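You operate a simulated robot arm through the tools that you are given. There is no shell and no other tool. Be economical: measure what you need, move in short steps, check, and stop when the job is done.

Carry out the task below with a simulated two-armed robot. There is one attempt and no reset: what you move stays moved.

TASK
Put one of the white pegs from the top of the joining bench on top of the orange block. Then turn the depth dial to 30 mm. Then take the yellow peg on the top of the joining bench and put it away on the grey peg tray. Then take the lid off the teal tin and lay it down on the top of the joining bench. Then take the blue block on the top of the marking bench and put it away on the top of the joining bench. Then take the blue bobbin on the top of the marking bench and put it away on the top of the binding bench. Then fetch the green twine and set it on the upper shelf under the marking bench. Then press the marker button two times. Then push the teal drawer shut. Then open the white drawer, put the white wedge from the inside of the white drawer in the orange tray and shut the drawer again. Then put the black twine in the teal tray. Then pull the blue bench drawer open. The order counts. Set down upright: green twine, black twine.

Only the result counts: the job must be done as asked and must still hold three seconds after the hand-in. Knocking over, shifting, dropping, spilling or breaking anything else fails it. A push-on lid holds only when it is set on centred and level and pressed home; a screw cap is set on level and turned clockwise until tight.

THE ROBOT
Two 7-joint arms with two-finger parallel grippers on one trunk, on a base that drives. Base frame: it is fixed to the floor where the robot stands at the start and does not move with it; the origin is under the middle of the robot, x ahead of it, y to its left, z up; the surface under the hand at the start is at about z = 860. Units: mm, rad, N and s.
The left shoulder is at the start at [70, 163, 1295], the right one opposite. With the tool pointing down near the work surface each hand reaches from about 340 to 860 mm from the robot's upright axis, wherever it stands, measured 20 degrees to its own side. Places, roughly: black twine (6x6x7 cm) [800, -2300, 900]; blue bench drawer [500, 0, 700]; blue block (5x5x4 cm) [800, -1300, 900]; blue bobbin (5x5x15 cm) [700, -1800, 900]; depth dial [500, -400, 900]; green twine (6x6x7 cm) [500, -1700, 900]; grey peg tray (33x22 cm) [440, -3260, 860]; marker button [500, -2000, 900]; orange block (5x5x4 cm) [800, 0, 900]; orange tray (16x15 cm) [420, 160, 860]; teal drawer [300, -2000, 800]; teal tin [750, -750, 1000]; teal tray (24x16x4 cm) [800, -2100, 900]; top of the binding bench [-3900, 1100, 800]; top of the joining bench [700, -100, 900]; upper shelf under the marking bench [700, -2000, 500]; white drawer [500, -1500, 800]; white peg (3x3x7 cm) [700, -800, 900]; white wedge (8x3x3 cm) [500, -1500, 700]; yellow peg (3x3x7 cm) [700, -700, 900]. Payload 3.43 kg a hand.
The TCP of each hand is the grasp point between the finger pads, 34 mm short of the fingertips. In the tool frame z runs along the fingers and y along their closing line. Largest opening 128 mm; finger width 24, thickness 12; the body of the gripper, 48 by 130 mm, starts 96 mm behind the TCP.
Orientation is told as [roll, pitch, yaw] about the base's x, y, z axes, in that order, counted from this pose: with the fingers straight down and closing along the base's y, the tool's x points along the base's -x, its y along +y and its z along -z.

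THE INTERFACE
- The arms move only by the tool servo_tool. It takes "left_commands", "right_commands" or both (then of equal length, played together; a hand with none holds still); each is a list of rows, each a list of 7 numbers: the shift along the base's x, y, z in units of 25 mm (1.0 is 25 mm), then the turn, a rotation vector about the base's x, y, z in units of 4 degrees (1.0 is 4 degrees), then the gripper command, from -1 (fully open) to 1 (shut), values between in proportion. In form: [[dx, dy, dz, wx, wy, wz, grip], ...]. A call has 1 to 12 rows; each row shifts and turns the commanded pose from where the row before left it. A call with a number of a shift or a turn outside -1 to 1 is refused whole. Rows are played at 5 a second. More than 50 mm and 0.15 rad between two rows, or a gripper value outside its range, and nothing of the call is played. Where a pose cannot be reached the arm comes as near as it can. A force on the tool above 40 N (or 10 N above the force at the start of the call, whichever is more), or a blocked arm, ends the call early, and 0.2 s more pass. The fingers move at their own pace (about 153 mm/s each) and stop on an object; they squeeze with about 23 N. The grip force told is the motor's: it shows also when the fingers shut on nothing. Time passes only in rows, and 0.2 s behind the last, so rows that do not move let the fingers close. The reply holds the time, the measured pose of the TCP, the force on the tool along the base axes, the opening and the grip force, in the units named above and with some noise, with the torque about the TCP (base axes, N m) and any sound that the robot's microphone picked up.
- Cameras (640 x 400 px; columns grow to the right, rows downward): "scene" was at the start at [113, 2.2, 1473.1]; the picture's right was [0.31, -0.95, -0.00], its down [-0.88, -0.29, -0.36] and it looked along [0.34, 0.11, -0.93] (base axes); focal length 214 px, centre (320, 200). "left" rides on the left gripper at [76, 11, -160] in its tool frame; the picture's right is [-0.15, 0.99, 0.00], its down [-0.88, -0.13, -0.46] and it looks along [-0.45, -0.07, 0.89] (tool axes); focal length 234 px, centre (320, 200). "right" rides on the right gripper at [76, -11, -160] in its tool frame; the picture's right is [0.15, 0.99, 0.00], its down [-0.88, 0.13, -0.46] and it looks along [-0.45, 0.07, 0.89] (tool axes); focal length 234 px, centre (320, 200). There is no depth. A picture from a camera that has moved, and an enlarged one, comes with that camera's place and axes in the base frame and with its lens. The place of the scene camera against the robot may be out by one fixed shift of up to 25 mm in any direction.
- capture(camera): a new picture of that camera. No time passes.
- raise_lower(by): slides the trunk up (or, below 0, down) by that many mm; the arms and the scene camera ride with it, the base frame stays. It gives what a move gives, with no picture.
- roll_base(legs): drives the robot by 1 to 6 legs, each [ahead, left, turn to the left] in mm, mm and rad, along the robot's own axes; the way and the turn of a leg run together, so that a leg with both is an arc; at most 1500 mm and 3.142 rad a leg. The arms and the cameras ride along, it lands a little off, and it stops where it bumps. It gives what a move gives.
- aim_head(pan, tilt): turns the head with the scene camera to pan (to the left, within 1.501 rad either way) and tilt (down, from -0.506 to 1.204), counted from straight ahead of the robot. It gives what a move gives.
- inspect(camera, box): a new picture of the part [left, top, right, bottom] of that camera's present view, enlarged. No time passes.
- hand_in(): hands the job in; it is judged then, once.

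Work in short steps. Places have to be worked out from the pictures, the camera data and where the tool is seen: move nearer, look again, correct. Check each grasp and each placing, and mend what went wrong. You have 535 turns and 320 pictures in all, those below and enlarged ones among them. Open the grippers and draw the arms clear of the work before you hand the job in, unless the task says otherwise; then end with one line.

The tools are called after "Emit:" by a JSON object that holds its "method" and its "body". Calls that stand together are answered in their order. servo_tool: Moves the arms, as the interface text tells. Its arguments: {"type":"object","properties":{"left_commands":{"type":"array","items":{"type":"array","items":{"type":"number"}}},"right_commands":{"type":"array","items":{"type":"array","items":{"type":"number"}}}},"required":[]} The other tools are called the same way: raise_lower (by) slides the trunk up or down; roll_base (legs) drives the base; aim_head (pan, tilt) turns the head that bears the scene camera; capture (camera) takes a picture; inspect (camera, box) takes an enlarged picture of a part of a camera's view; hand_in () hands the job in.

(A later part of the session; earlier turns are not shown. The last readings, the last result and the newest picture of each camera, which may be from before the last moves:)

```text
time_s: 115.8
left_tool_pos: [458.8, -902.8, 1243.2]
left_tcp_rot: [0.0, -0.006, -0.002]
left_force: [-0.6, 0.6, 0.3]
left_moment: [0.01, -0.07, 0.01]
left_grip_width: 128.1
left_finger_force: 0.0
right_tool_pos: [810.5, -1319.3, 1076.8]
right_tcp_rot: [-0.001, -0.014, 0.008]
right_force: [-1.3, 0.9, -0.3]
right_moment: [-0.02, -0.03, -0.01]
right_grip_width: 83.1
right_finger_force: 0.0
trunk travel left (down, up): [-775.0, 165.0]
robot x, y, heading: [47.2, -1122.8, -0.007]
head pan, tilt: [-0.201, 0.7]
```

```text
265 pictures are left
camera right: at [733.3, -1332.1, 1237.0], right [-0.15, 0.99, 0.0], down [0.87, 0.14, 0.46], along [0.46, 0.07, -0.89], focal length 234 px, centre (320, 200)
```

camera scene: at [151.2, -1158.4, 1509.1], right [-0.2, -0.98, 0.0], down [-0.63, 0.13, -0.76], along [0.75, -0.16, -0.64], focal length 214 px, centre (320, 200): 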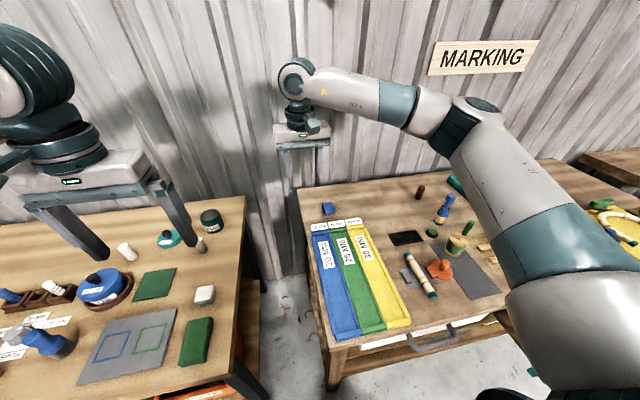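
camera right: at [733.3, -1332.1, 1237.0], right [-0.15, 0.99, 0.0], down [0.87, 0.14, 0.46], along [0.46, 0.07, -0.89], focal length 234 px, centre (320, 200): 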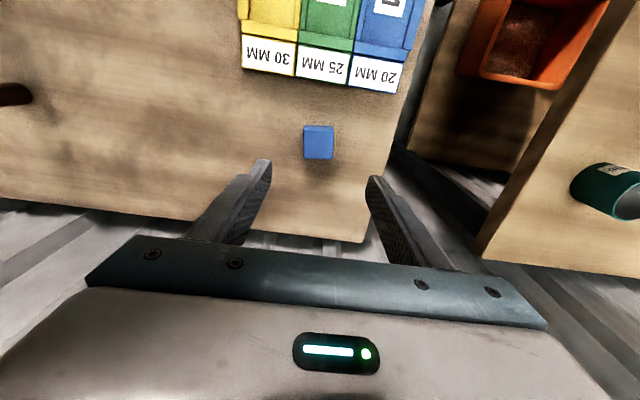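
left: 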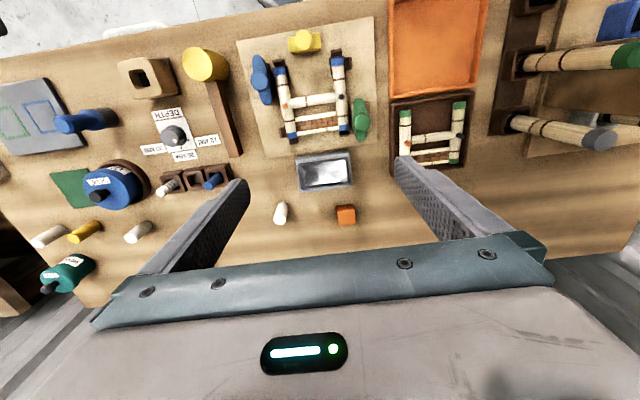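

Emit:
{"method": "servo_tool", "body": {"right_commands": [[0.2, -0.08, -1, 0, 0.15, 0, -0.3], [0, 0, -1, 0, 0, 0, -0.3], [0, 0, -1, 0, 0, 0, -0.3], [0, 0, -1, 0, 0, 0, -0.3], [0, 0, -1, 0, 0, 0, -0.3], [0, 0, -0.6, 0, 0, 0, -0.3]]}}

Emit:
{"method": "capture", "body": {"camera": "right"}}

```text
time_s: 117.2
left_tool_pos: [464.4, -901.8, 1240.8]
left_tcp_rot: [-0.002, -0.002, -0.002]
left_force: [1.3, 0.2, -0.3]
left_moment: [-0.02, 0.04, -0.01]
left_grip_width: 128.0
left_finger_force: 0.1
right_tool_pos: [820.7, -1323.2, 932.4]
right_tcp_rot: [-0.001, 0.005, 0.007]
right_force: [-0.2, 0.1, 0.6]
right_moment: [0.0, 0.05, 0.05]
right_grip_width: 83.1
right_finger_force: 0.0
trunk travel left (down, up): [-775.0, 165.0]
robot x, y, heading: [47.1, -1126.6, -0.001]
head pan, tilt: [-0.201, 0.7]
```

```text
264 pictures are left
camera right: at [746.1, -1334.7, 1093.5], right [-0.15, 0.99, 0.0], down [0.88, 0.14, 0.45], along [0.45, 0.07, -0.89], focal length 234 px, centre (320, 200)
```

right: 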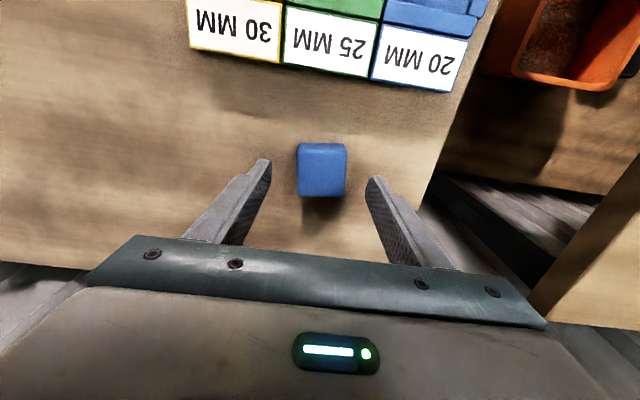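

Centred. Lower to 901, grasp, lift.

Emit:
{"method": "servo_tool", "body": {"right_commands": [[-0.12, 0.04, -1, 0, -0.07, 0, -0.3], [0, 0, -0.22, 0, 0, 0, -0.3], [0, 0, 0, 0, 0, 0, 0.5], [0, 0, 0, 0, 0, 0, 1], [0, 0, 0, 0, 0, 0, 1], [0, 0, 1, 0, 0, 0, 1], [0, 0, 1, 0, 0, 0, 1], [0, 0, 1, 0, 0, 0, 1], [0, 0, 1, 0, 0, 0, 1]]}}

Emit:
{"method": "capture", "body": {"camera": "right"}}

```text
time_s: 119.2
left_tool_pos: [463.1, -902.6, 1243.0]
left_tcp_rot: [-0.002, -0.004, -0.002]
left_force: [0.1, 0.1, -0.1]
left_moment: [0.01, 0.0, 0.0]
left_grip_width: 128.0
left_finger_force: 0.1
right_tool_pos: [816.2, -1322.5, 1004.0]
right_tcp_rot: [-0.002, 0.001, 0.007]
right_force: [0.3, 0.5, -1.2]
right_moment: [0.0, -0.04, 0.0]
right_grip_width: 45.1
right_finger_force: 23.4
trunk travel left (down, up): [-775.0, 165.0]
robot x, y, heading: [51.4, -1128.2, -0.004]
head pan, tilt: [-0.201, 0.7]
```

```text
263 pictures are left
camera right: at [741.5, -1334.2, 1163.8], right [-0.15, 0.99, 0.0], down [0.88, 0.14, 0.46], along [0.45, 0.07, -0.89], focal length 234 px, centre (320, 200)
```

right: 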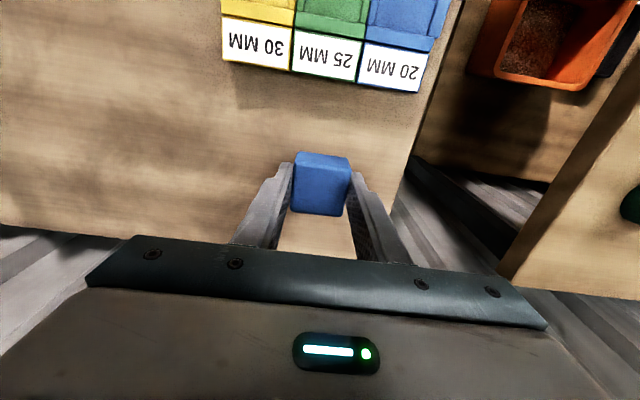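

Block held. Raise, retract and drive left to place it at about (770,-480) on the joining bench.

Emit:
{"method": "servo_tool", "body": {"right_commands": [[-0.5, 0, 1, 0, 0, 0, 1], [-1, 0, 1, 0, 0, 0, 1], [-1, 0, 1, 0, 0, 0, 1], [-1, 0, 1, 0, 0, 0, 1], [-1, 0, 1, 0, 0, 0, 1], [-1, 0, 1, 0, 0, 0, 1], [-1, 0, 1, 0, 0, 0, 1]]}}

Emit:
{"method": "roll_base", "body": {"legs": [[-40, 800, 0.003]]}}

Emit:
{"method": "capture", "body": {"camera": "scene"}}

Emit:
{"method": "capture", "body": {"camera": "right"}}

```text
time_s: 120.8
left_tool_pos: [464.5, -902.2, 1241.4]
left_tcp_rot: [0.0, -0.004, 0.0]
left_force: [0.9, -0.6, -0.4]
left_moment: [0.01, -0.04, 0.0]
left_grip_width: 128.1
left_finger_force: 0.1
right_tool_pos: [653.5, -1322.0, 1179.8]
right_tcp_rot: [-0.001, 0.0, 0.007]
right_force: [-0.2, -0.5, -0.2]
right_moment: [-0.01, -0.02, 0.03]
right_grip_width: 44.9
right_finger_force: 22.9
trunk travel left (down, up): [-775.0, 165.0]
robot x, y, heading: [48.3, -1130.7, -0.005]
head pan, tilt: [-0.201, 0.7]
```

```text
time_s: 125.1
left_tool_pos: [423.2, -105.0, 1241.6]
left_tcp_rot: [0.001, 0.0, 0.005]
left_force: [0.6, -0.8, -0.1]
left_moment: [0.0, 0.02, 0.0]
left_grip_width: 127.9
left_finger_force: 0.1
right_tool_pos: [615.5, -523.3, 1177.5]
right_tcp_rot: [-0.002, 0.0, 0.014]
right_force: [0.2, 0.4, 0.1]
right_moment: [-0.04, 0.0, 0.01]
right_grip_width: 45.1
right_finger_force: 23.1
trunk travel left (down, up): [-775.0, 165.0]
robot x, y, heading: [5.4, -330.7, 0.002]
head pan, tilt: [-0.201, 0.7]
```

```text
262 pictures are left
camera scene: at [150.5, -363.1, 1509.1], right [-0.2, -0.98, 0.0], down [-0.63, 0.13, -0.76], along [0.75, -0.15, -0.64], focal length 214 px, centre (320, 200)
```

scene: 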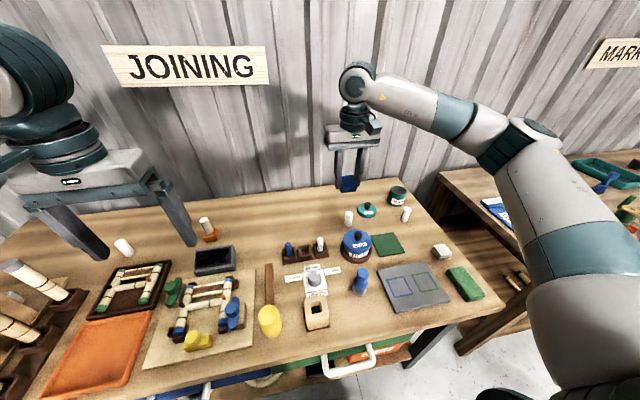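

```text
261 pictures are left
camera right: at [540.8, -534.9, 1338.3], right [-0.16, 0.99, 0.0], down [0.88, 0.14, 0.46], along [0.45, 0.07, -0.89], focal length 234 px, centre (320, 200)
```

right: 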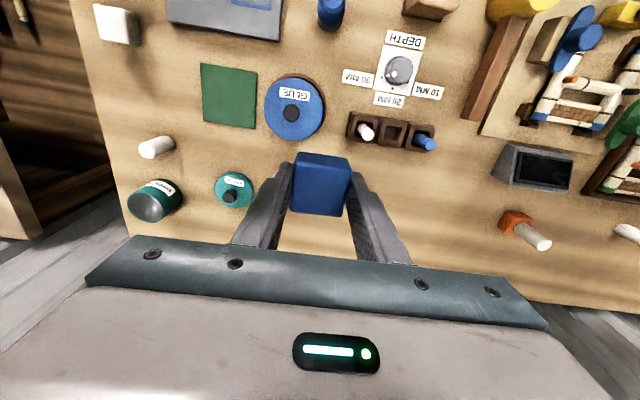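

Emit:
{"method": "servo_tool", "body": {"right_commands": [[1, 0.45, -1, 0, 0, 0, 1], [1, 0.45, -1, 0, 0, 0, 1], [1, 0.45, -1, 0, 0, 0, 1], [1, 0.45, -1, 0, 0, 0, 1], [1, 0.45, -1, 0, 0, 0, 1], [1, 0.45, -1, 0, 0, 0, 1], [0, 0, -1, 0, 0, 0, 1]]}}

Emit:
{"method": "capture", "body": {"camera": "right"}}

```text
time_s: 126.7
left_tool_pos: [422.8, -105.2, 1241.8]
left_tcp_rot: [-0.001, -0.001, 0.007]
left_force: [0.3, 0.8, 0.4]
left_moment: [0.03, 0.0, 0.01]
left_grip_width: 128.0
left_finger_force: 0.0
right_tool_pos: [766.4, -454.5, 1002.8]
right_tcp_rot: [0.0, 0.0, 0.015]
right_force: [-0.4, -0.4, 0.2]
right_moment: [0.05, 0.0, 0.0]
right_grip_width: 45.2
right_finger_force: 23.1
trunk travel left (down, up): [-775.0, 165.0]
robot x, y, heading: [5.0, -330.0, 0.006]
head pan, tilt: [-0.201, 0.7]
```

```text
260 pictures are left
camera right: at [691.0, -468.2, 1163.1], right [-0.16, 0.99, 0.0], down [0.88, 0.14, 0.46], along [0.45, 0.07, -0.89], focal length 234 px, centre (320, 200)
```

right: 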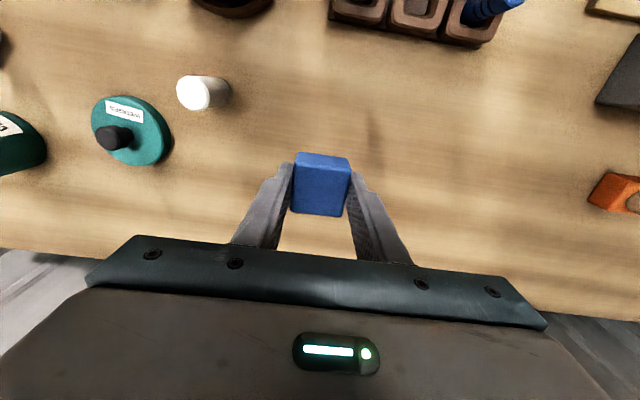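

Clear. Lower to grasp height (~901) and release.

Emit:
{"method": "servo_tool", "body": {"right_commands": [[0, 0, -1, 0, 0, 0, 1], [0, 0, -1, 0, 0, 0, 1], [0, 0, -1, 0, 0, 0, 1], [0, 0, -0.8, 0, 0, 0, 1], [0, 0, -0.15, 0, 0, 0, 1], [0, 0, -0.1, 0, 0, 0, 1]]}}

```text
time_s: 128.1
left_tool_pos: [424.1, -104.2, 1242.4]
left_tcp_rot: [-0.001, -0.001, 0.006]
left_force: [0.1, -0.2, 0.4]
left_moment: [0.02, -0.01, -0.01]
left_grip_width: 128.0
left_finger_force: 0.1
right_tool_pos: [765.5, -453.7, 901.8]
right_tcp_rot: [-0.002, 0.0, 0.014]
right_force: [0.1, -0.8, 0.1]
right_moment: [0.02, 0.06, 0.02]
right_grip_width: 44.9
right_finger_force: 22.9
trunk travel left (down, up): [-775.0, 165.0]
robot x, y, heading: [9.5, -325.2, 0.002]
head pan, tilt: [-0.201, 0.7]
```

Emit:
{"method": "servo_tool", "body": {"right_commands": [[0, 0, -0.1, 0, 0, 0, 1], [0, 0, -0.1, 0, 0, 0, 1], [0, 0, 0, 0, 0, 0, 1]]}}

```text
time_s: 128.9
left_tool_pos: [421.2, -104.4, 1241.6]
left_tcp_rot: [-0.004, -0.004, 0.005]
left_force: [-0.4, -0.2, -0.2]
left_moment: [-0.03, 0.0, 0.0]
left_grip_width: 128.0
left_finger_force: 0.0
right_tool_pos: [765.2, -454.8, 899.6]
right_tcp_rot: [0.0, -0.004, 0.011]
right_force: [2.6, -2.9, 21.9]
right_moment: [-0.06, -0.15, -0.01]
right_grip_width: 45.4
right_finger_force: 23.4
trunk travel left (down, up): [-775.0, 165.0]
robot x, y, heading: [7.0, -334.4, 0.005]
head pan, tilt: [-0.201, 0.7]
```

Down on the bench. Relieve, open, rise and retract.

Emit:
{"method": "servo_tool", "body": {"right_commands": [[0, 0, 0.08, 0, 0, 0, 1], [0, 0, 0, 0, 0, 0, 0.2], [0, 0, 0, 0, 0, 0, -0.1], [0, 0, 0, 0, 0, 0, -0.1], [0, 0, 1, 0, 0, 0, -0.1], [0, 0, 1, 0, 0, 0, -0.1], [0, 0, 1, 0, 0, 0, -0.1], [0, 0, 1, 0, 0, 0, -0.1], [-1, 0, 1, 0, 0, 0, -0.1], [-1, 0, 1, 0, 0, 0, -0.1], [-1, 0, 1, 0, 0, 0, -0.1], [-1, 0, 1, 0, 0, 0, -0.1]]}}

Emit:
{"method": "capture", "body": {"camera": "right"}}

```text
time_s: 131.5
left_tool_pos: [423.3, -103.5, 1241.6]
left_tcp_rot: [-0.001, -0.002, 0.005]
left_force: [-0.7, -0.5, -0.4]
left_moment: [0.0, 0.0, 0.01]
left_grip_width: 127.9
left_finger_force: 0.1
right_tool_pos: [663.7, -455.1, 1099.7]
right_tcp_rot: [0.0, 0.0, 0.014]
right_force: [-0.2, 0.8, -0.5]
right_moment: [-0.01, 0.01, -0.01]
right_grip_width: 70.3
right_finger_force: 0.1
trunk travel left (down, up): [-775.0, 165.0]
robot x, y, heading: [10.2, -331.3, 0.004]
head pan, tilt: [-0.201, 0.7]
```

```text
259 pictures are left
camera right: at [589.3, -467.0, 1259.0], right [-0.16, 0.99, 0.0], down [0.88, 0.14, 0.46], along [0.45, 0.07, -0.89], focal length 234 px, centre (320, 200)
```

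right: 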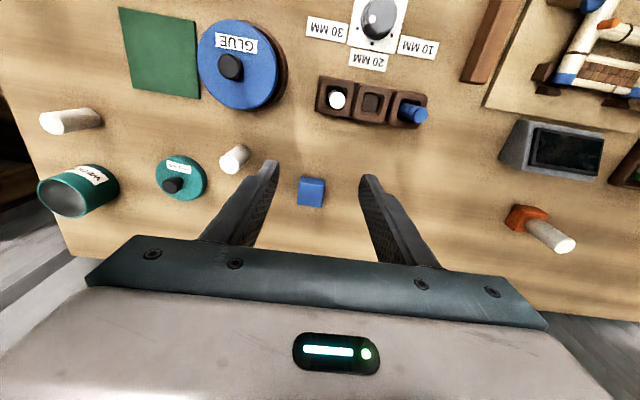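

Blue block placed. Next the blue bobbin: raise the hand and drive right to the marking bench.

Emit:
{"method": "servo_tool", "body": {"right_commands": [[-1, 0, 1, 0, 0, 0, -0.5], [-1, 0, 1, 0, 0, 0, -0.5], [-1, 0, 1, 0, 0, 0, -0.5], [-1, 0, 1, 0, 0, 0, -0.5], [-1, 0, 1, 0, 0, 0, -0.5], [-1, 0, 1, 0, 0, 0, -0.5]]}}

Emit:
{"method": "roll_base", "body": {"legs": [[0, -1270, 0]]}}

Emit:
{"method": "capture", "body": {"camera": "scene"}}

Emit:
{"method": "capture", "body": {"camera": "right"}}

```text
time_s: 132.9
left_tool_pos: [422.0, -102.8, 1241.9]
left_tcp_rot: [0.001, -0.005, 0.005]
left_force: [0.6, 0.8, 0.4]
left_moment: [-0.01, -0.02, -0.01]
left_grip_width: 127.9
left_finger_force: 0.1
right_tool_pos: [516.1, -454.6, 1249.8]
right_tcp_rot: [-0.001, -0.001, 0.013]
right_force: [-0.9, -0.7, -0.2]
right_moment: [0.01, -0.03, -0.01]
right_grip_width: 96.1
right_finger_force: 0.0
trunk travel left (down, up): [-775.0, 165.0]
robot x, y, heading: [4.5, -332.2, 0.004]
head pan, tilt: [-0.201, 0.7]
```

```text
time_s: 139.2
left_tool_pos: [426.0, -1369.1, 1242.1]
left_tcp_rot: [-0.001, -0.002, 0.003]
left_force: [-0.8, 0.6, -0.7]
left_moment: [-0.01, 0.04, -0.02]
left_grip_width: 128.1
left_finger_force: 0.0
right_tool_pos: [519.0, -1717.5, 1249.9]
right_tcp_rot: [-0.001, 0.0, 0.013]
right_force: [-0.8, 0.5, -0.1]
right_moment: [0.03, -0.03, -0.02]
right_grip_width: 96.0
right_finger_force: 0.2
trunk travel left (down, up): [-775.0, 165.0]
robot x, y, heading: [9.5, -1589.0, 0.002]
head pan, tilt: [-0.201, 0.7]
```

```text
258 pictures are left
camera scene: at [153.7, -1625.5, 1509.1], right [-0.2, -0.98, 0.0], down [-0.63, 0.13, -0.76], along [0.75, -0.15, -0.64], focal length 214 px, centre (320, 200)
```

scene: 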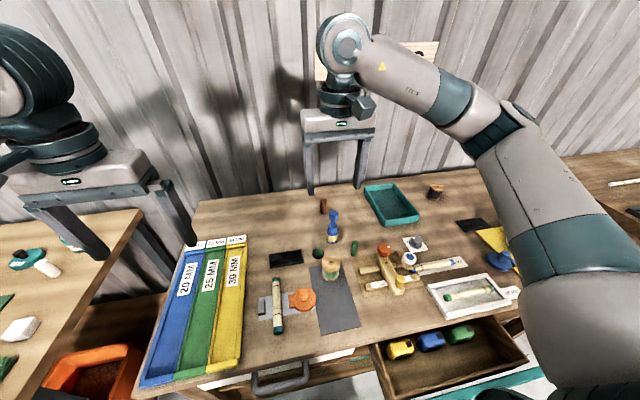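

```text
257 pictures are left
camera right: at [443.6, -1730.4, 1409.5], right [-0.16, 0.99, 0.0], down [0.88, 0.14, 0.46], along [0.45, 0.07, -0.89], focal length 234 px, centre (320, 200)
```

right: 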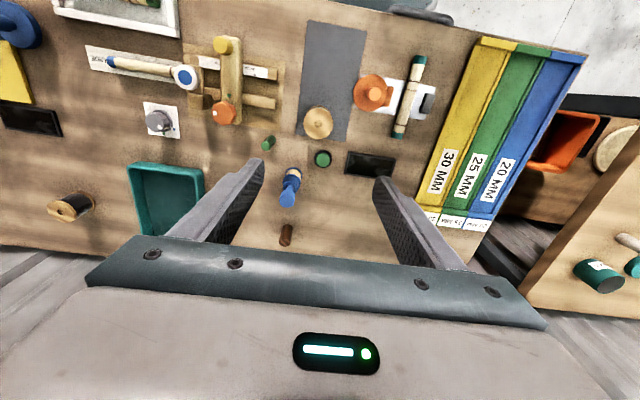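

Emit:
{"method": "inspect", "body": {"camera": "right", "box": [220, 90, 400, 250]}}

Emit:
{"method": "inspect", "body": {"camera": "scene", "box": [260, 170, 460, 310]}}

```text
2.50 times, centred on (310, 170) of right
camera zoom: at [443.6, -1730.4, 1409.5], right [-0.16, 0.99, 0.0], down [0.88, 0.14, 0.46], along [0.45, 0.07, -0.89], focal length 585 px, centre (345, 275)
```

zoom: 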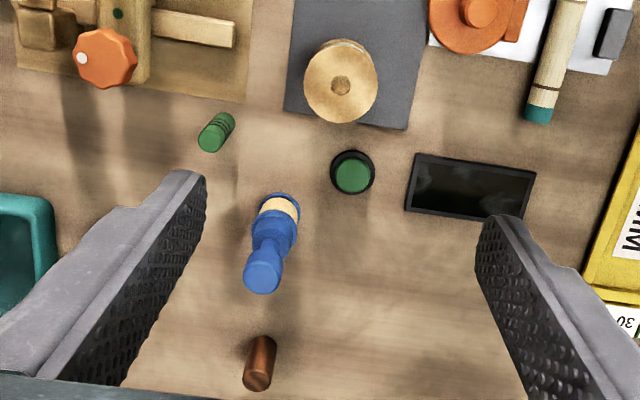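

```text
2.86 times, centred on (360, 240) of scene
camera zoom: at [153.7, -1625.5, 1509.1], right [-0.2, -0.98, 0.0], down [-0.63, 0.13, -0.76], along [0.75, -0.15, -0.64], focal length 613 px, centre (206, 86)
```

zoom: 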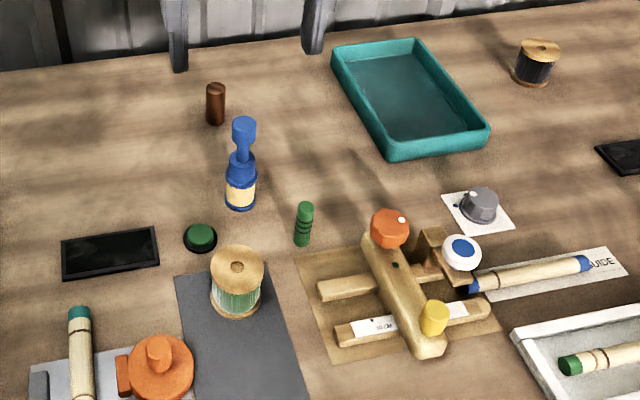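

The bobbin is a bottle-like piece at about (655,-1762). I move above it.

Emit:
{"method": "servo_tool", "body": {"right_commands": [[1, -0.35, -1, 0, 0, -0.2, -0.5], [1, -0.35, -1, 0, 0, 0, -0.5], [1, -0.35, -1, 0, 0, 0, -0.5], [1, -0.35, -1, 0, 0, 0, -0.5], [1, -0.35, -1, 0, 0, 0, -0.5], [0.5, 0, -1, 0, 0, 0, -0.5]]}}

Emit:
{"method": "capture", "body": {"camera": "right"}}

```text
time_s: 140.6
left_tool_pos: [425.9, -1366.7, 1241.9]
left_tcp_rot: [-0.001, -0.002, 0.004]
left_force: [0.0, 0.7, 0.7]
left_moment: [-0.02, 0.04, -0.03]
left_grip_width: 128.2
left_finger_force: 0.2
right_tool_pos: [655.8, -1763.1, 1097.5]
right_tcp_rot: [-0.001, 0.003, 0.0]
right_force: [-0.1, -0.4, 0.3]
right_moment: [0.01, 0.01, -0.01]
right_grip_width: 95.7
right_finger_force: 0.0
trunk travel left (down, up): [-775.0, 165.0]
robot x, y, heading: [5.3, -1593.6, -0.001]
head pan, tilt: [-0.201, 0.7]
```

```text
254 pictures are left
camera right: at [581.1, -1773.8, 1258.3], right [-0.14, 0.99, 0.0], down [0.88, 0.13, 0.45], along [0.45, 0.06, -0.89], focal length 234 px, centre (320, 200)
```

right: 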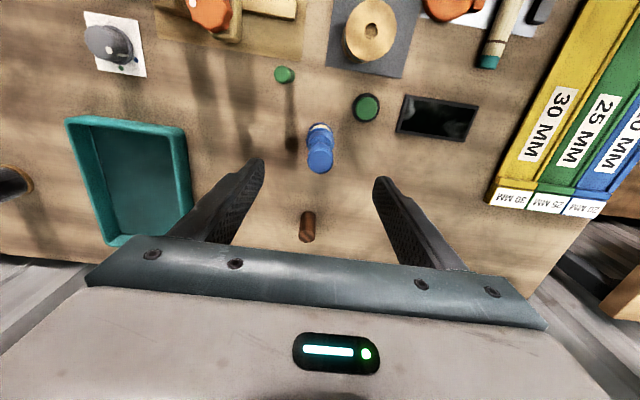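

Emit:
{"method": "servo_tool", "body": {"right_commands": [[0, -0.08, -1, 0, 0, 0, -0.5], [0, 0, -1, 0, 0, 0, -0.5], [0, 0, -1, 0, 0, 0, -0.5], [0, 0, -1, 0, 0, 0, -0.5], [0, 0, -1, 0, 0, 0, -0.5], [0, 0, 0, 0, 0, 0, -0.5]]}}

Emit:
{"method": "capture", "body": {"camera": "right"}}

Emit:
{"method": "inspect", "body": {"camera": "scene", "box": [260, 130, 420, 270]}}

```text
time_s: 142.0
left_tool_pos: [425.5, -1366.8, 1241.8]
left_tcp_rot: [-0.002, -0.002, 0.003]
left_force: [-0.2, 0.3, -0.7]
left_moment: [-0.01, 0.04, 0.01]
left_grip_width: 128.1
left_finger_force: 0.0
right_tool_pos: [656.7, -1764.4, 974.6]
right_tcp_rot: [0.001, 0.0, -0.002]
right_force: [0.1, 0.7, -0.7]
right_moment: [0.0, 0.01, -0.01]
right_grip_width: 96.0
right_finger_force: 0.1
trunk travel left (down, up): [-775.0, 165.0]
robot x, y, heading: [11.7, -1592.7, 0.006]
head pan, tilt: [-0.201, 0.7]
```

```text
253 pictures are left
camera right: at [580.6, -1775.6, 1134.6], right [-0.14, 0.99, 0.0], down [0.88, 0.13, 0.46], along [0.45, 0.07, -0.89], focal length 234 px, centre (320, 200)
```

right: 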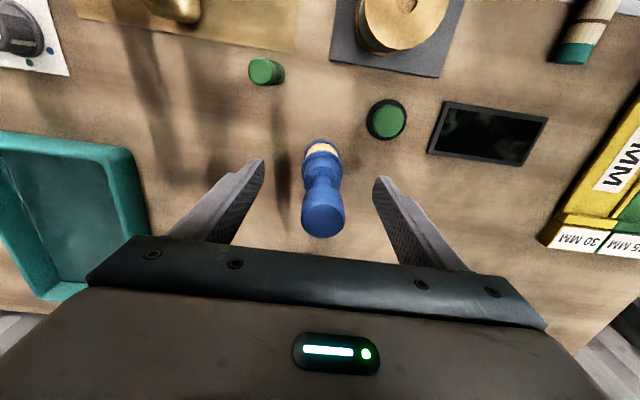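

```text
2.86 times, centred on (340, 200) of scene
camera zoom: at [153.4, -1625.7, 1509.1], right [-0.2, -0.98, 0.0], down [-0.63, 0.13, -0.76], along [0.75, -0.15, -0.64], focal length 613 px, centre (263, 200)
```

zoom: 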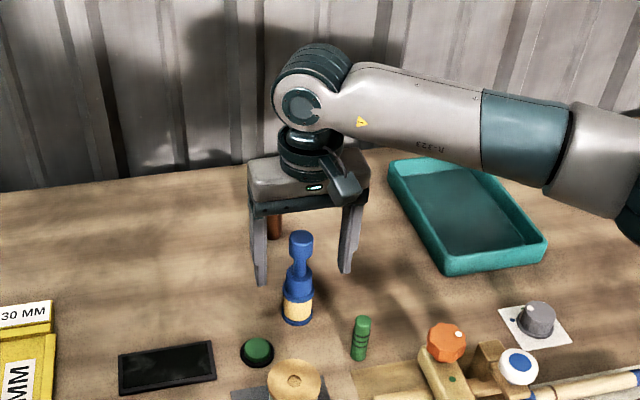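

Aligned. Lower to z≈930 and close on the body.

Emit:
{"method": "servo_tool", "body": {"right_commands": [[0, 0.04, -1, 0, 0, 0, -0.5], [0, 0, -0.75, 0, 0, 0, -0.5], [0, 0, 0, 0, 0, 0, 0], [0, 0, 0, 0, 0, 0, 1], [0, 0, 0, 0, 0, 0, 1], [0, 0, 0, 0, 0, 0, 1]]}}

Emit:
{"method": "capture", "body": {"camera": "right"}}

Emit:
{"method": "inspect", "body": {"camera": "scene", "box": [290, 160, 390, 260]}}

```text
time_s: 143.4
left_tool_pos: [427.5, -1367.8, 1241.4]
left_tcp_rot: [-0.002, -0.001, 0.004]
left_force: [0.6, -0.6, -0.4]
left_moment: [-0.01, -0.02, -0.01]
left_grip_width: 128.0
left_finger_force: 0.0
right_tool_pos: [656.4, -1763.5, 931.2]
right_tcp_rot: [-0.002, 0.0, -0.002]
right_force: [0.3, 0.7, 0.8]
right_moment: [0.13, -0.01, 0.04]
right_grip_width: 40.9
right_finger_force: 22.8
trunk travel left (down, up): [-775.0, 165.0]
robot x, y, heading: [14.3, -1595.9, 0.001]
head pan, tilt: [-0.201, 0.7]
```

```text
251 pictures are left
camera right: at [581.0, -1774.8, 1090.8], right [-0.14, 0.99, 0.0], down [0.88, 0.13, 0.46], along [0.45, 0.07, -0.89], focal length 234 px, centre (320, 200)
```

right: 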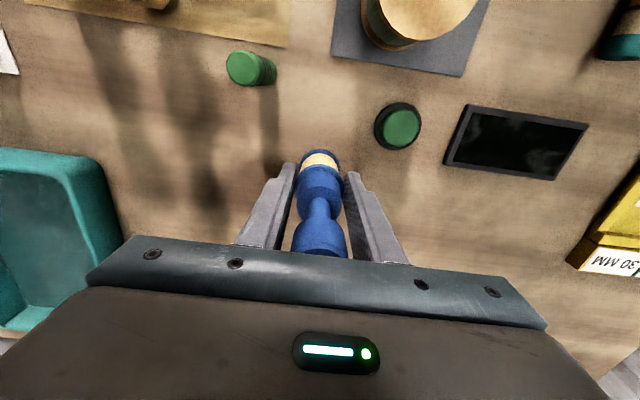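

```text
4.00 times, centred on (340, 210) of scene
camera zoom: at [153.6, -1625.8, 1509.1], right [-0.2, -0.98, 0.0], down [-0.63, 0.13, -0.76], along [0.75, -0.15, -0.64], focal length 858 px, centre (240, 160)
```

zoom: 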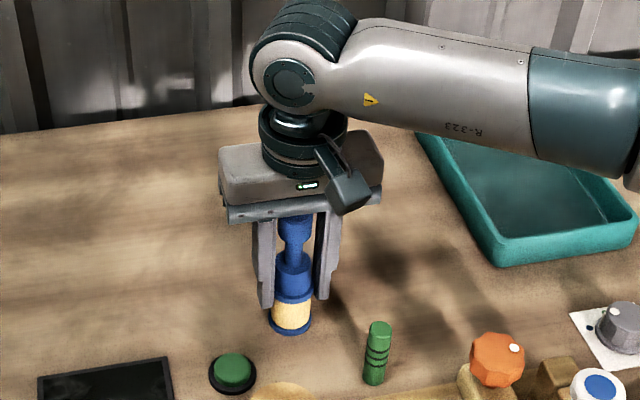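

Good grip on the body. Lift, raise high and retract.

Emit:
{"method": "servo_tool", "body": {"right_commands": [[0, 0, 0.5, 0, 0, 0, 1], [0, 0, 1, 0, 0, 0, 1], [0, 0, 1, 0, 0, 0, 1], [0, 0, 1, 0, 0, 0, 1], [0, 0, 1, 0, 0, 0, 1], [-0.5, 0, 1, 0, 0, 0, 1], [-1, 0, 1, 0, 0, 0, 1], [-1, 0, 1, 0, 0, 0, 1], [-1, 0, 1, 0, 0, 0, 1], [-1, 0, 1, 0, 0, 0, 1], [-1, 0, 1, 0, 0, 0, 1], [-1, 0, 1, 0, 0, 0, 1]]}}

Emit:
{"method": "capture", "body": {"camera": "right"}}

Emit:
{"method": "aim_head", "body": {"pan": -1.5, "tilt": 0.35}}

Emit:
{"method": "capture", "body": {"camera": "scene"}}

```text
time_s: 146.0
left_tool_pos: [424.7, -1367.2, 1243.2]
left_tcp_rot: [-0.001, -0.003, 0.003]
left_force: [-0.6, 0.3, 0.6]
left_moment: [0.02, -0.04, 0.02]
left_grip_width: 128.0
left_finger_force: 0.1
right_tool_pos: [491.4, -1764.7, 1217.4]
right_tcp_rot: [-0.001, 0.0, -0.003]
right_force: [0.7, 0.5, -0.8]
right_moment: [-0.03, 0.02, 0.0]
right_grip_width: 40.7
right_finger_force: 22.6
trunk travel left (down, up): [-775.0, 165.0]
robot x, y, heading: [11.2, -1593.5, 0.002]
head pan, tilt: [-0.201, 0.7]
```

```text
249 pictures are left
camera right: at [417.1, -1775.1, 1378.7], right [-0.14, 0.99, 0.0], down [0.88, 0.13, 0.46], along [0.45, 0.06, -0.89], focal length 234 px, centre (320, 200)
```

right: 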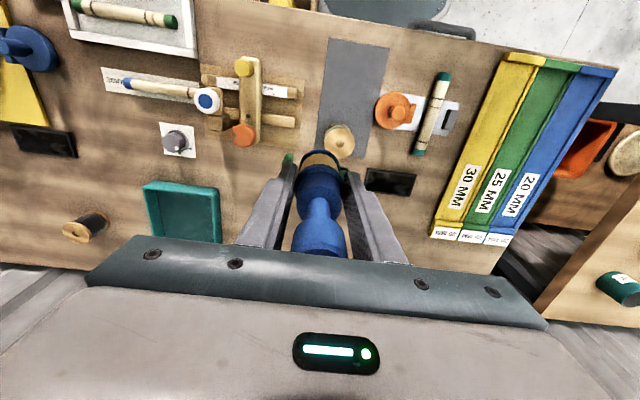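

```text
time_s: 147.5
left_tool_pos: [426.5, -1366.5, 1242.0]
left_tcp_rot: [-0.001, -0.003, 0.003]
left_force: [-0.2, 0.7, 0.0]
left_moment: [-0.02, -0.01, 0.0]
left_grip_width: 128.0
left_finger_force: 0.1
right_tool_pos: [493.5, -1765.3, 1217.0]
right_tcp_rot: [-0.001, -0.001, -0.003]
right_force: [-0.4, -0.7, -0.6]
right_moment: [0.01, 0.03, 0.02]
right_grip_width: 40.7
right_finger_force: 23.2
trunk travel left (down, up): [-775.0, 165.0]
robot x, y, heading: [10.2, -1596.0, -0.005]
head pan, tilt: [-1.499, 0.351]
```

```text
248 pictures are left
camera scene: at [77.5, -1702.0, 1540.5], right [-1.0, -0.07, 0.0], down [-0.03, 0.34, -0.94], along [0.07, -0.94, -0.34], focal length 214 px, centre (320, 200)
```

scene: 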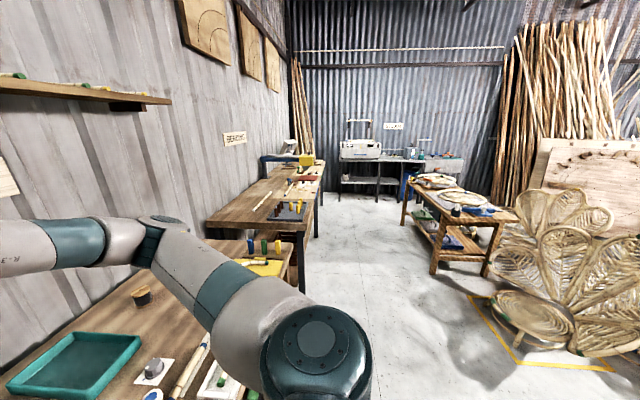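

Bobbin held. I back away from the bench, turn left, and look for a way to the binding bench.

Emit:
{"method": "roll_base", "body": {"legs": [[-600, 0, 0], [0, 0, 1.571]]}}

Emit:
{"method": "aim_head", "body": {"pan": 0.7, "tilt": 0.3}}

Emit:
{"method": "capture", "body": {"camera": "scene"}}

Emit:
{"method": "aim_head", "body": {"pan": -0.1, "tilt": 0.4}}

Emit:
{"method": "capture", "body": {"camera": "scene"}}

```text
time_s: 154.7
left_tool_pos: [-812.6, -1178.1, 1240.8]
left_tcp_rot: [0.0, -0.002, 1.573]
left_force: [0.1, 0.2, -0.1]
left_moment: [0.01, -0.01, 0.03]
left_grip_width: 128.2
left_finger_force: 0.1
right_tool_pos: [-415.0, -1111.2, 1217.3]
right_tcp_rot: [0.0, 0.002, 1.566]
right_force: [-0.2, 0.0, -1.2]
right_moment: [-0.03, -0.04, -0.01]
right_grip_width: 40.9
right_finger_force: 23.2
trunk travel left (down, up): [-775.0, 165.0]
robot x, y, heading: [-584.4, -1596.9, 1.569]
head pan, tilt: [-1.499, 0.351]
```

```text
time_s: 156.8
left_tool_pos: [-812.4, -1177.9, 1241.8]
left_tcp_rot: [-0.001, -0.003, 1.573]
left_force: [0.4, 0.3, -0.9]
left_moment: [0.02, 0.0, 0.0]
left_grip_width: 128.0
left_finger_force: 0.0
right_tool_pos: [-415.5, -1112.3, 1218.7]
right_tcp_rot: [-0.001, -0.001, 1.568]
right_force: [-0.2, 0.1, -1.3]
right_moment: [-0.06, 0.04, 0.03]
right_grip_width: 40.7
right_finger_force: 22.7
trunk travel left (down, up): [-775.0, 165.0]
robot x, y, heading: [-585.4, -1596.9, 1.57]
head pan, tilt: [0.7, 0.3]
```

```text
247 pictures are left
camera scene: at [-637.3, -1488.5, 1545.2], right [0.77, 0.64, 0.0], down [0.19, -0.23, -0.96], along [-0.62, 0.73, -0.3], focal length 214 px, centre (320, 200)
```

scene: 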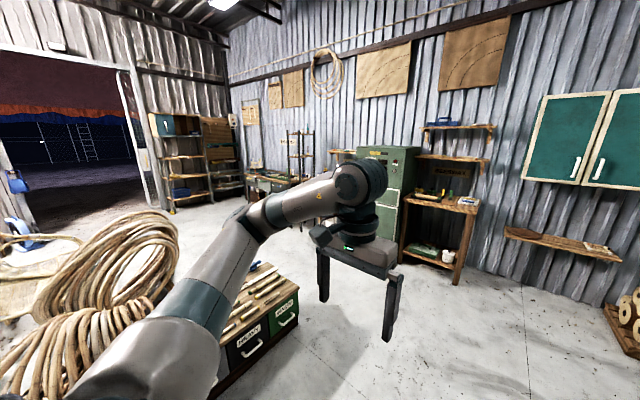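

```text
time_s: 157.9
left_tool_pos: [-812.3, -1179.6, 1241.2]
left_tcp_rot: [-0.002, -0.003, 1.572]
left_force: [-0.2, -0.2, 0.2]
left_moment: [0.03, 0.03, 0.02]
left_grip_width: 127.9
left_finger_force: 0.0
right_tool_pos: [-415.9, -1111.9, 1218.2]
right_tcp_rot: [-0.002, 0.0, 1.567]
right_force: [0.7, 0.3, -0.5]
right_moment: [0.0, 0.02, 0.01]
right_grip_width: 40.7
right_finger_force: 23.1
trunk travel left (down, up): [-775.0, 165.0]
robot x, y, heading: [-584.4, -1595.6, 1.57]
head pan, tilt: [-0.099, 0.4]
```

```text
246 pictures are left
camera scene: at [-568.1, -1467.8, 1535.9], right [1.0, -0.1, 0.0], down [-0.04, -0.39, -0.92], along [0.09, 0.92, -0.39], focal length 214 px, centre (320, 200)
```

scene: 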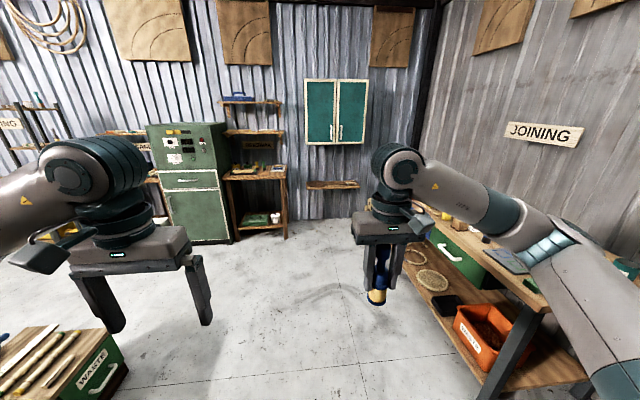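

Emit:
{"method": "aim_head", "body": {"pan": 0.8, "tilt": 0.3}}

Emit:
{"method": "inspect", "body": {"camera": "scene", "box": [180, 80, 440, 240]}}

Emit:
{"method": "aim_head", "body": {"pan": 0.9, "tilt": 0.8}}

Emit:
{"method": "capture", "body": {"camera": "scene"}}

```text
time_s: 159.1
left_tool_pos: [-812.8, -1179.4, 1242.1]
left_tcp_rot: [-0.001, -0.002, 1.573]
left_force: [0.5, -0.2, 0.9]
left_moment: [0.0, 0.0, 0.04]
left_grip_width: 128.1
left_finger_force: 0.0
right_tool_pos: [-415.8, -1112.8, 1218.6]
right_tcp_rot: [-0.002, 0.0, 1.566]
right_force: [0.5, -0.5, -1.2]
right_moment: [-0.01, -0.01, 0.02]
right_grip_width: 40.8
right_finger_force: 22.5
trunk travel left (down, up): [-775.0, 165.0]
robot x, y, heading: [-588.4, -1596.2, 1.57]
head pan, tilt: [0.799, 0.3]
```

```text
2.46 times, centred on (310, 160) of scene
camera zoom: at [-644.1, -1494.8, 1545.2], right [0.7, 0.72, 0.0], down [0.21, -0.21, -0.96], along [-0.68, 0.67, -0.3], focal length 528 px, centre (345, 298)
```

zoom: 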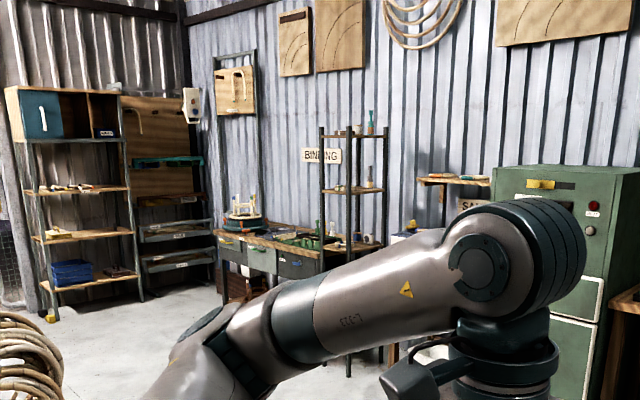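

```text
time_s: 160.0
left_tool_pos: [-812.6, -1179.2, 1241.0]
left_tcp_rot: [-0.003, -0.002, 1.573]
left_force: [0.0, 0.1, 0.0]
left_moment: [0.01, 0.0, -0.06]
left_grip_width: 128.0
left_finger_force: 0.1
right_tool_pos: [-416.1, -1111.9, 1217.6]
right_tcp_rot: [-0.004, -0.001, 1.567]
right_force: [-0.6, 0.8, -0.9]
right_moment: [0.0, -0.02, -0.01]
right_grip_width: 40.4
right_finger_force: 23.1
trunk travel left (down, up): [-775.0, 165.0]
robot x, y, heading: [-586.9, -1596.8, 1.57]
head pan, tilt: [0.901, 0.799]
```

```text
244 pictures are left
camera scene: at [-640.4, -1509.9, 1500.9], right [0.62, 0.78, 0.0], down [0.56, -0.45, -0.7], along [-0.55, 0.43, -0.72], focal length 214 px, centre (320, 200)
```

scene: 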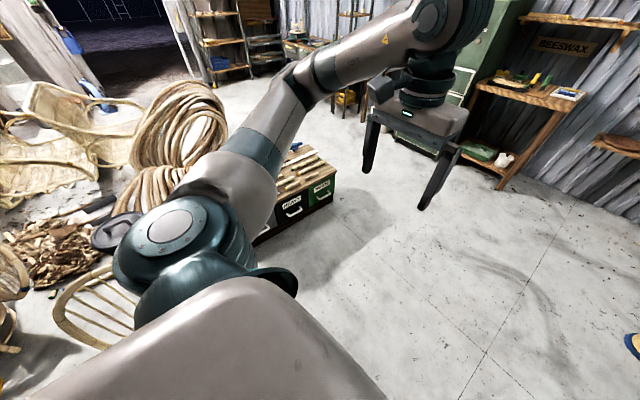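

The binding bench stands at the far wall. I drive in a clear lane: +y to about y=150, then sideways along -x, checking midway.

Emit:
{"method": "roll_base", "body": {"legs": [[1000, 0, 0], [750, 0, 0]]}}

Emit:
{"method": "aim_head", "body": {"pan": 1.3, "tilt": 0.5}}

Emit:
{"method": "capture", "body": {"camera": "scene"}}

```text
time_s: 168.9
left_tool_pos: [-811.7, 569.7, 1241.9]
left_tcp_rot: [-0.002, -0.002, 1.566]
left_force: [0.4, 0.8, -0.4]
left_moment: [0.0, 0.0, 0.01]
left_grip_width: 128.0
left_finger_force: 0.0
right_tool_pos: [-413.7, 633.7, 1218.5]
right_tcp_rot: [0.0, -0.001, 1.562]
right_force: [-0.8, -0.5, -0.6]
right_moment: [-0.02, -0.01, 0.03]
right_grip_width: 40.7
right_finger_force: 23.1
trunk travel left (down, up): [-775.0, 165.0]
robot x, y, heading: [-587.4, 153.5, 1.566]
head pan, tilt: [0.901, 0.799]
```

```text
time_s: 169.7
left_tool_pos: [-812.5, 570.6, 1241.5]
left_tcp_rot: [-0.003, -0.001, 1.567]
left_force: [0.2, 0.4, -0.1]
left_moment: [0.0, 0.0, 0.02]
left_grip_width: 128.0
left_finger_force: 0.1
right_tool_pos: [-414.5, 634.8, 1217.9]
right_tcp_rot: [-0.001, 0.001, 1.562]
right_force: [0.6, -1.0, -1.6]
right_moment: [0.0, 0.03, 0.03]
right_grip_width: 40.7
right_finger_force: 23.2
trunk travel left (down, up): [-775.0, 165.0]
robot x, y, heading: [-590.9, 153.8, 1.562]
head pan, tilt: [1.3, 0.499]
```

```text
243 pictures are left
camera scene: at [-666.0, 213.1, 1526.7], right [0.27, 0.96, 0.0], down [0.46, -0.13, -0.88], along [-0.84, 0.24, -0.48], focal length 214 px, centre (320, 200)
```

scene: 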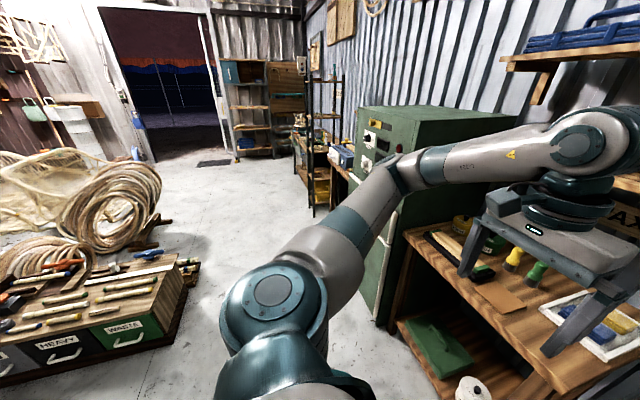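

The lane is clear; the stand beside the binding bench has its front at y≈780. I keep to y≈50 and drive left.

Emit:
{"method": "roll_base", "body": {"legs": [[-100, 1000, 0], [0, 1200, 0]]}}

Emit:
{"method": "capture", "body": {"camera": "scene"}}

Emit:
{"method": "aim_head", "body": {"pan": 0.4, "tilt": 0.5}}

Emit:
{"method": "capture", "body": {"camera": "scene"}}

```text
time_s: 180.6
left_tool_pos: [-3009.1, 478.9, 1242.0]
left_tcp_rot: [-0.003, -0.004, 1.569]
left_force: [-0.2, 0.7, 0.3]
left_moment: [-0.03, 0.03, -0.02]
left_grip_width: 128.0
left_finger_force: 0.1
right_tool_pos: [-2612.7, 544.6, 1218.4]
right_tcp_rot: [-0.001, -0.001, 1.564]
right_force: [-0.1, 0.1, -1.3]
right_moment: [0.02, 0.01, 0.02]
right_grip_width: 40.8
right_finger_force: 22.9
trunk travel left (down, up): [-775.0, 165.0]
robot x, y, heading: [-2785.2, 59.2, 1.572]
head pan, tilt: [1.3, 0.499]
```

```text
242 pictures are left
camera scene: at [-2862.7, 121.8, 1526.8], right [0.27, 0.96, 0.0], down [0.46, -0.13, -0.88], along [-0.85, 0.24, -0.48], focal length 214 px, centre (320, 200)
```

scene: 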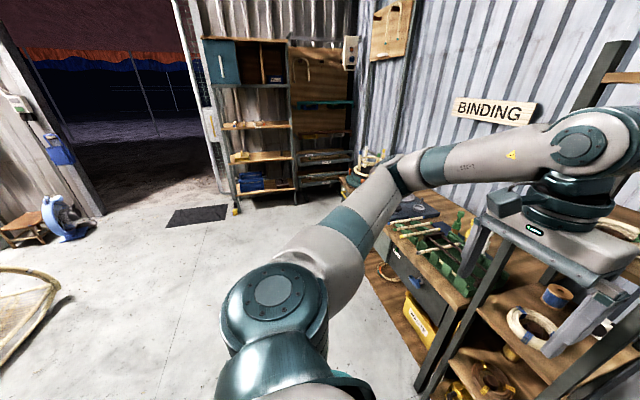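

```text
time_s: 181.8
left_tool_pos: [-3009.8, 479.3, 1240.8]
left_tcp_rot: [-0.002, -0.001, 1.573]
left_force: [0.4, 0.2, 0.4]
left_moment: [0.0, 0.0, 0.0]
left_grip_width: 128.0
left_finger_force: 0.2
right_tool_pos: [-2611.7, 544.8, 1217.6]
right_tcp_rot: [-0.003, 0.0, 1.562]
right_force: [-0.3, 0.4, -0.7]
right_moment: [0.02, 0.0, -0.02]
right_grip_width: 40.5
right_finger_force: 23.0
trunk travel left (down, up): [-775.0, 165.0]
robot x, y, heading: [-2781.0, 63.4, 1.571]
head pan, tilt: [0.4, 0.499]
```

```text
241 pictures are left
camera scene: at [-2810.8, 181.2, 1526.8], right [0.92, 0.39, 0.0], down [0.19, -0.44, -0.88], along [-0.34, 0.81, -0.48], focal length 214 px, centre (320, 200)
```

scene: 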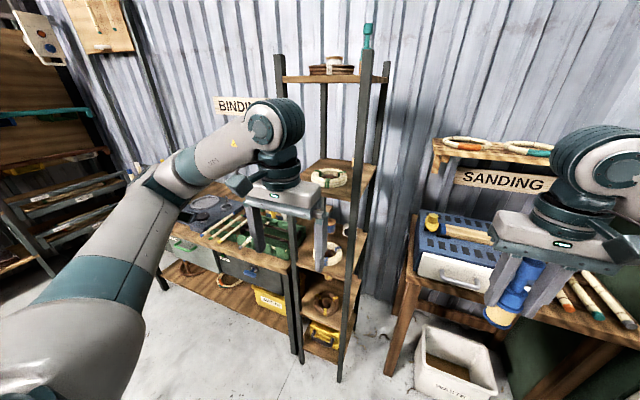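

The binding bench is left of the stand. Drive another 900 left and look at its top.

Emit:
{"method": "roll_base", "body": {"legs": [[0, 950, 0]]}}

Emit:
{"method": "aim_head", "body": {"pan": 0.1, "tilt": 0.65}}

Emit:
{"method": "capture", "body": {"camera": "scene"}}

Emit:
{"method": "capture", "body": {"camera": "right"}}

```text
time_s: 186.8
left_tool_pos: [-3965.0, 470.4, 1241.2]
left_tcp_rot: [-0.001, -0.003, 1.583]
left_force: [0.7, 0.2, 0.4]
left_moment: [0.01, 0.04, 0.0]
left_grip_width: 127.9
left_finger_force: 0.1
right_tool_pos: [-3568.4, 541.9, 1218.5]
right_tcp_rot: [-0.001, 0.0, 1.578]
right_force: [0.7, -0.6, -1.8]
right_moment: [0.0, 0.04, 0.0]
right_grip_width: 40.5
right_finger_force: 22.5
trunk travel left (down, up): [-775.0, 165.0]
robot x, y, heading: [-3736.5, 57.3, 1.581]
head pan, tilt: [0.4, 0.499]
```

```text
time_s: 187.6
left_tool_pos: [-3965.4, 471.5, 1240.3]
left_tcp_rot: [-0.001, -0.002, 1.583]
left_force: [0.2, 0.4, -0.3]
left_moment: [0.0, -0.04, -0.03]
left_grip_width: 128.0
left_finger_force: 0.0
right_tool_pos: [-3568.9, 542.2, 1218.3]
right_tcp_rot: [-0.002, 0.0, 1.577]
right_force: [0.5, 0.7, -1.0]
right_moment: [-0.04, -0.03, 0.0]
right_grip_width: 40.6
right_finger_force: 22.6
trunk travel left (down, up): [-775.0, 165.0]
robot x, y, heading: [-3732.5, 59.3, 1.579]
head pan, tilt: [0.099, 0.649]
```

```text
240 pictures are left
camera scene: at [-3736.0, 179.4, 1513.4], right [0.99, 0.11, 0.0], down [0.07, -0.6, -0.8], along [-0.09, 0.79, -0.6], focal length 214 px, centre (320, 200)
```

scene: 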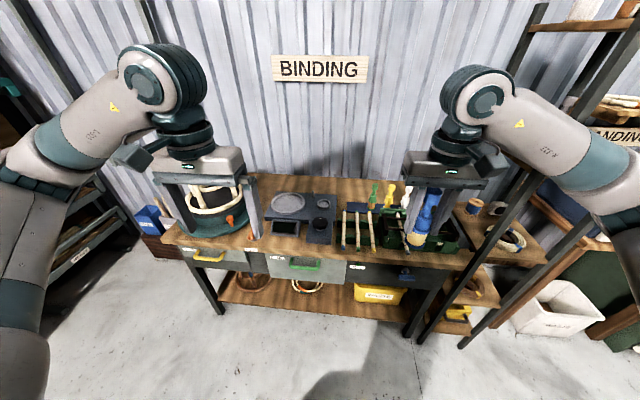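

```text
239 pictures are left
camera right: at [-3556.8, 466.9, 1378.2], right [-0.99, -0.15, 0.0], down [-0.14, 0.88, 0.46], along [-0.07, 0.45, -0.89], focal length 234 px, centre (320, 200)
```

right: 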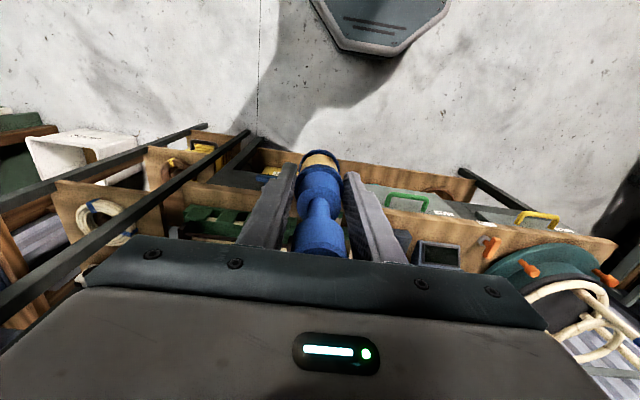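

Emit:
{"method": "inspect", "body": {"camera": "scene", "box": [150, 150, 480, 290]}}

```text
1.94 times, centred on (315, 220) of scene
camera zoom: at [-3736.0, 179.4, 1513.4], right [0.99, 0.11, 0.0], down [0.07, -0.6, -0.8], along [-0.09, 0.79, -0.6], focal length 416 px, centre (330, 161)
```

zoom: 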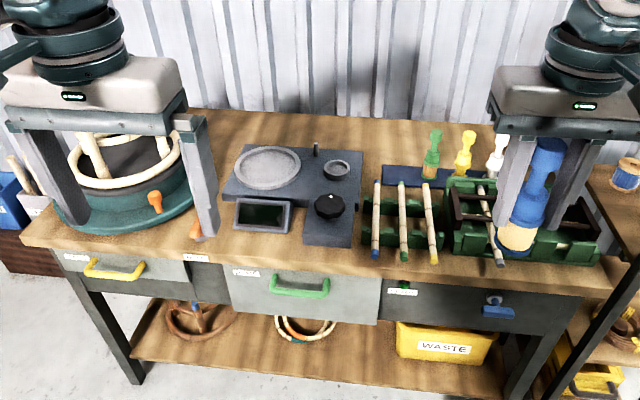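

Free wood lies behind the scale, at about (-3930,1180). I position the robot so the right hand reaches there.

Emit:
{"method": "roll_base", "body": {"legs": [[0, 340, 0], [340, 0, -0.008]]}}

Emit:
{"method": "capture", "body": {"camera": "scene"}}

Emit:
{"method": "capture", "body": {"camera": "right"}}

```text
time_s: 191.6
left_tool_pos: [-4305.9, 806.3, 1242.1]
left_tcp_rot: [-0.002, -0.004, 1.574]
left_force: [0.4, -0.5, -0.1]
left_moment: [0.04, 0.0, -0.01]
left_grip_width: 128.0
left_finger_force: 0.1
right_tool_pos: [-3909.4, 873.0, 1217.7]
right_tcp_rot: [-0.001, 0.0, 1.568]
right_force: [0.0, -0.5, -0.2]
right_moment: [0.0, -0.02, 0.03]
right_grip_width: 40.4
right_finger_force: 23.1
trunk travel left (down, up): [-775.0, 165.0]
robot x, y, heading: [-4080.3, 389.1, 1.57]
head pan, tilt: [0.099, 0.649]
```

```text
237 pictures are left
camera scene: at [-4079.5, 511.1, 1513.6], right [0.99, 0.1, 0.0], down [0.06, -0.6, -0.8], along [-0.08, 0.79, -0.6], focal length 214 px, centre (320, 200)
```

scene: 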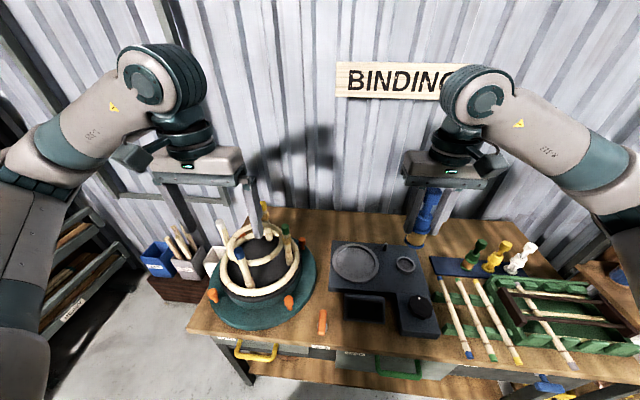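

```text
236 pictures are left
camera right: at [-3897.8, 796.8, 1378.6], right [-0.99, -0.14, 0.0], down [-0.13, 0.88, 0.46], along [-0.06, 0.45, -0.89], focal length 234 px, centre (320, 200)
```

right: 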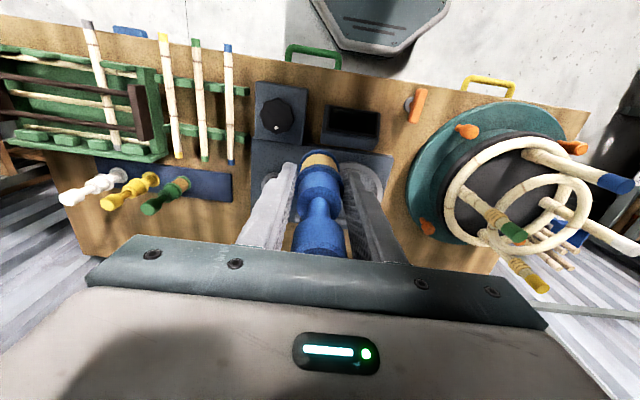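

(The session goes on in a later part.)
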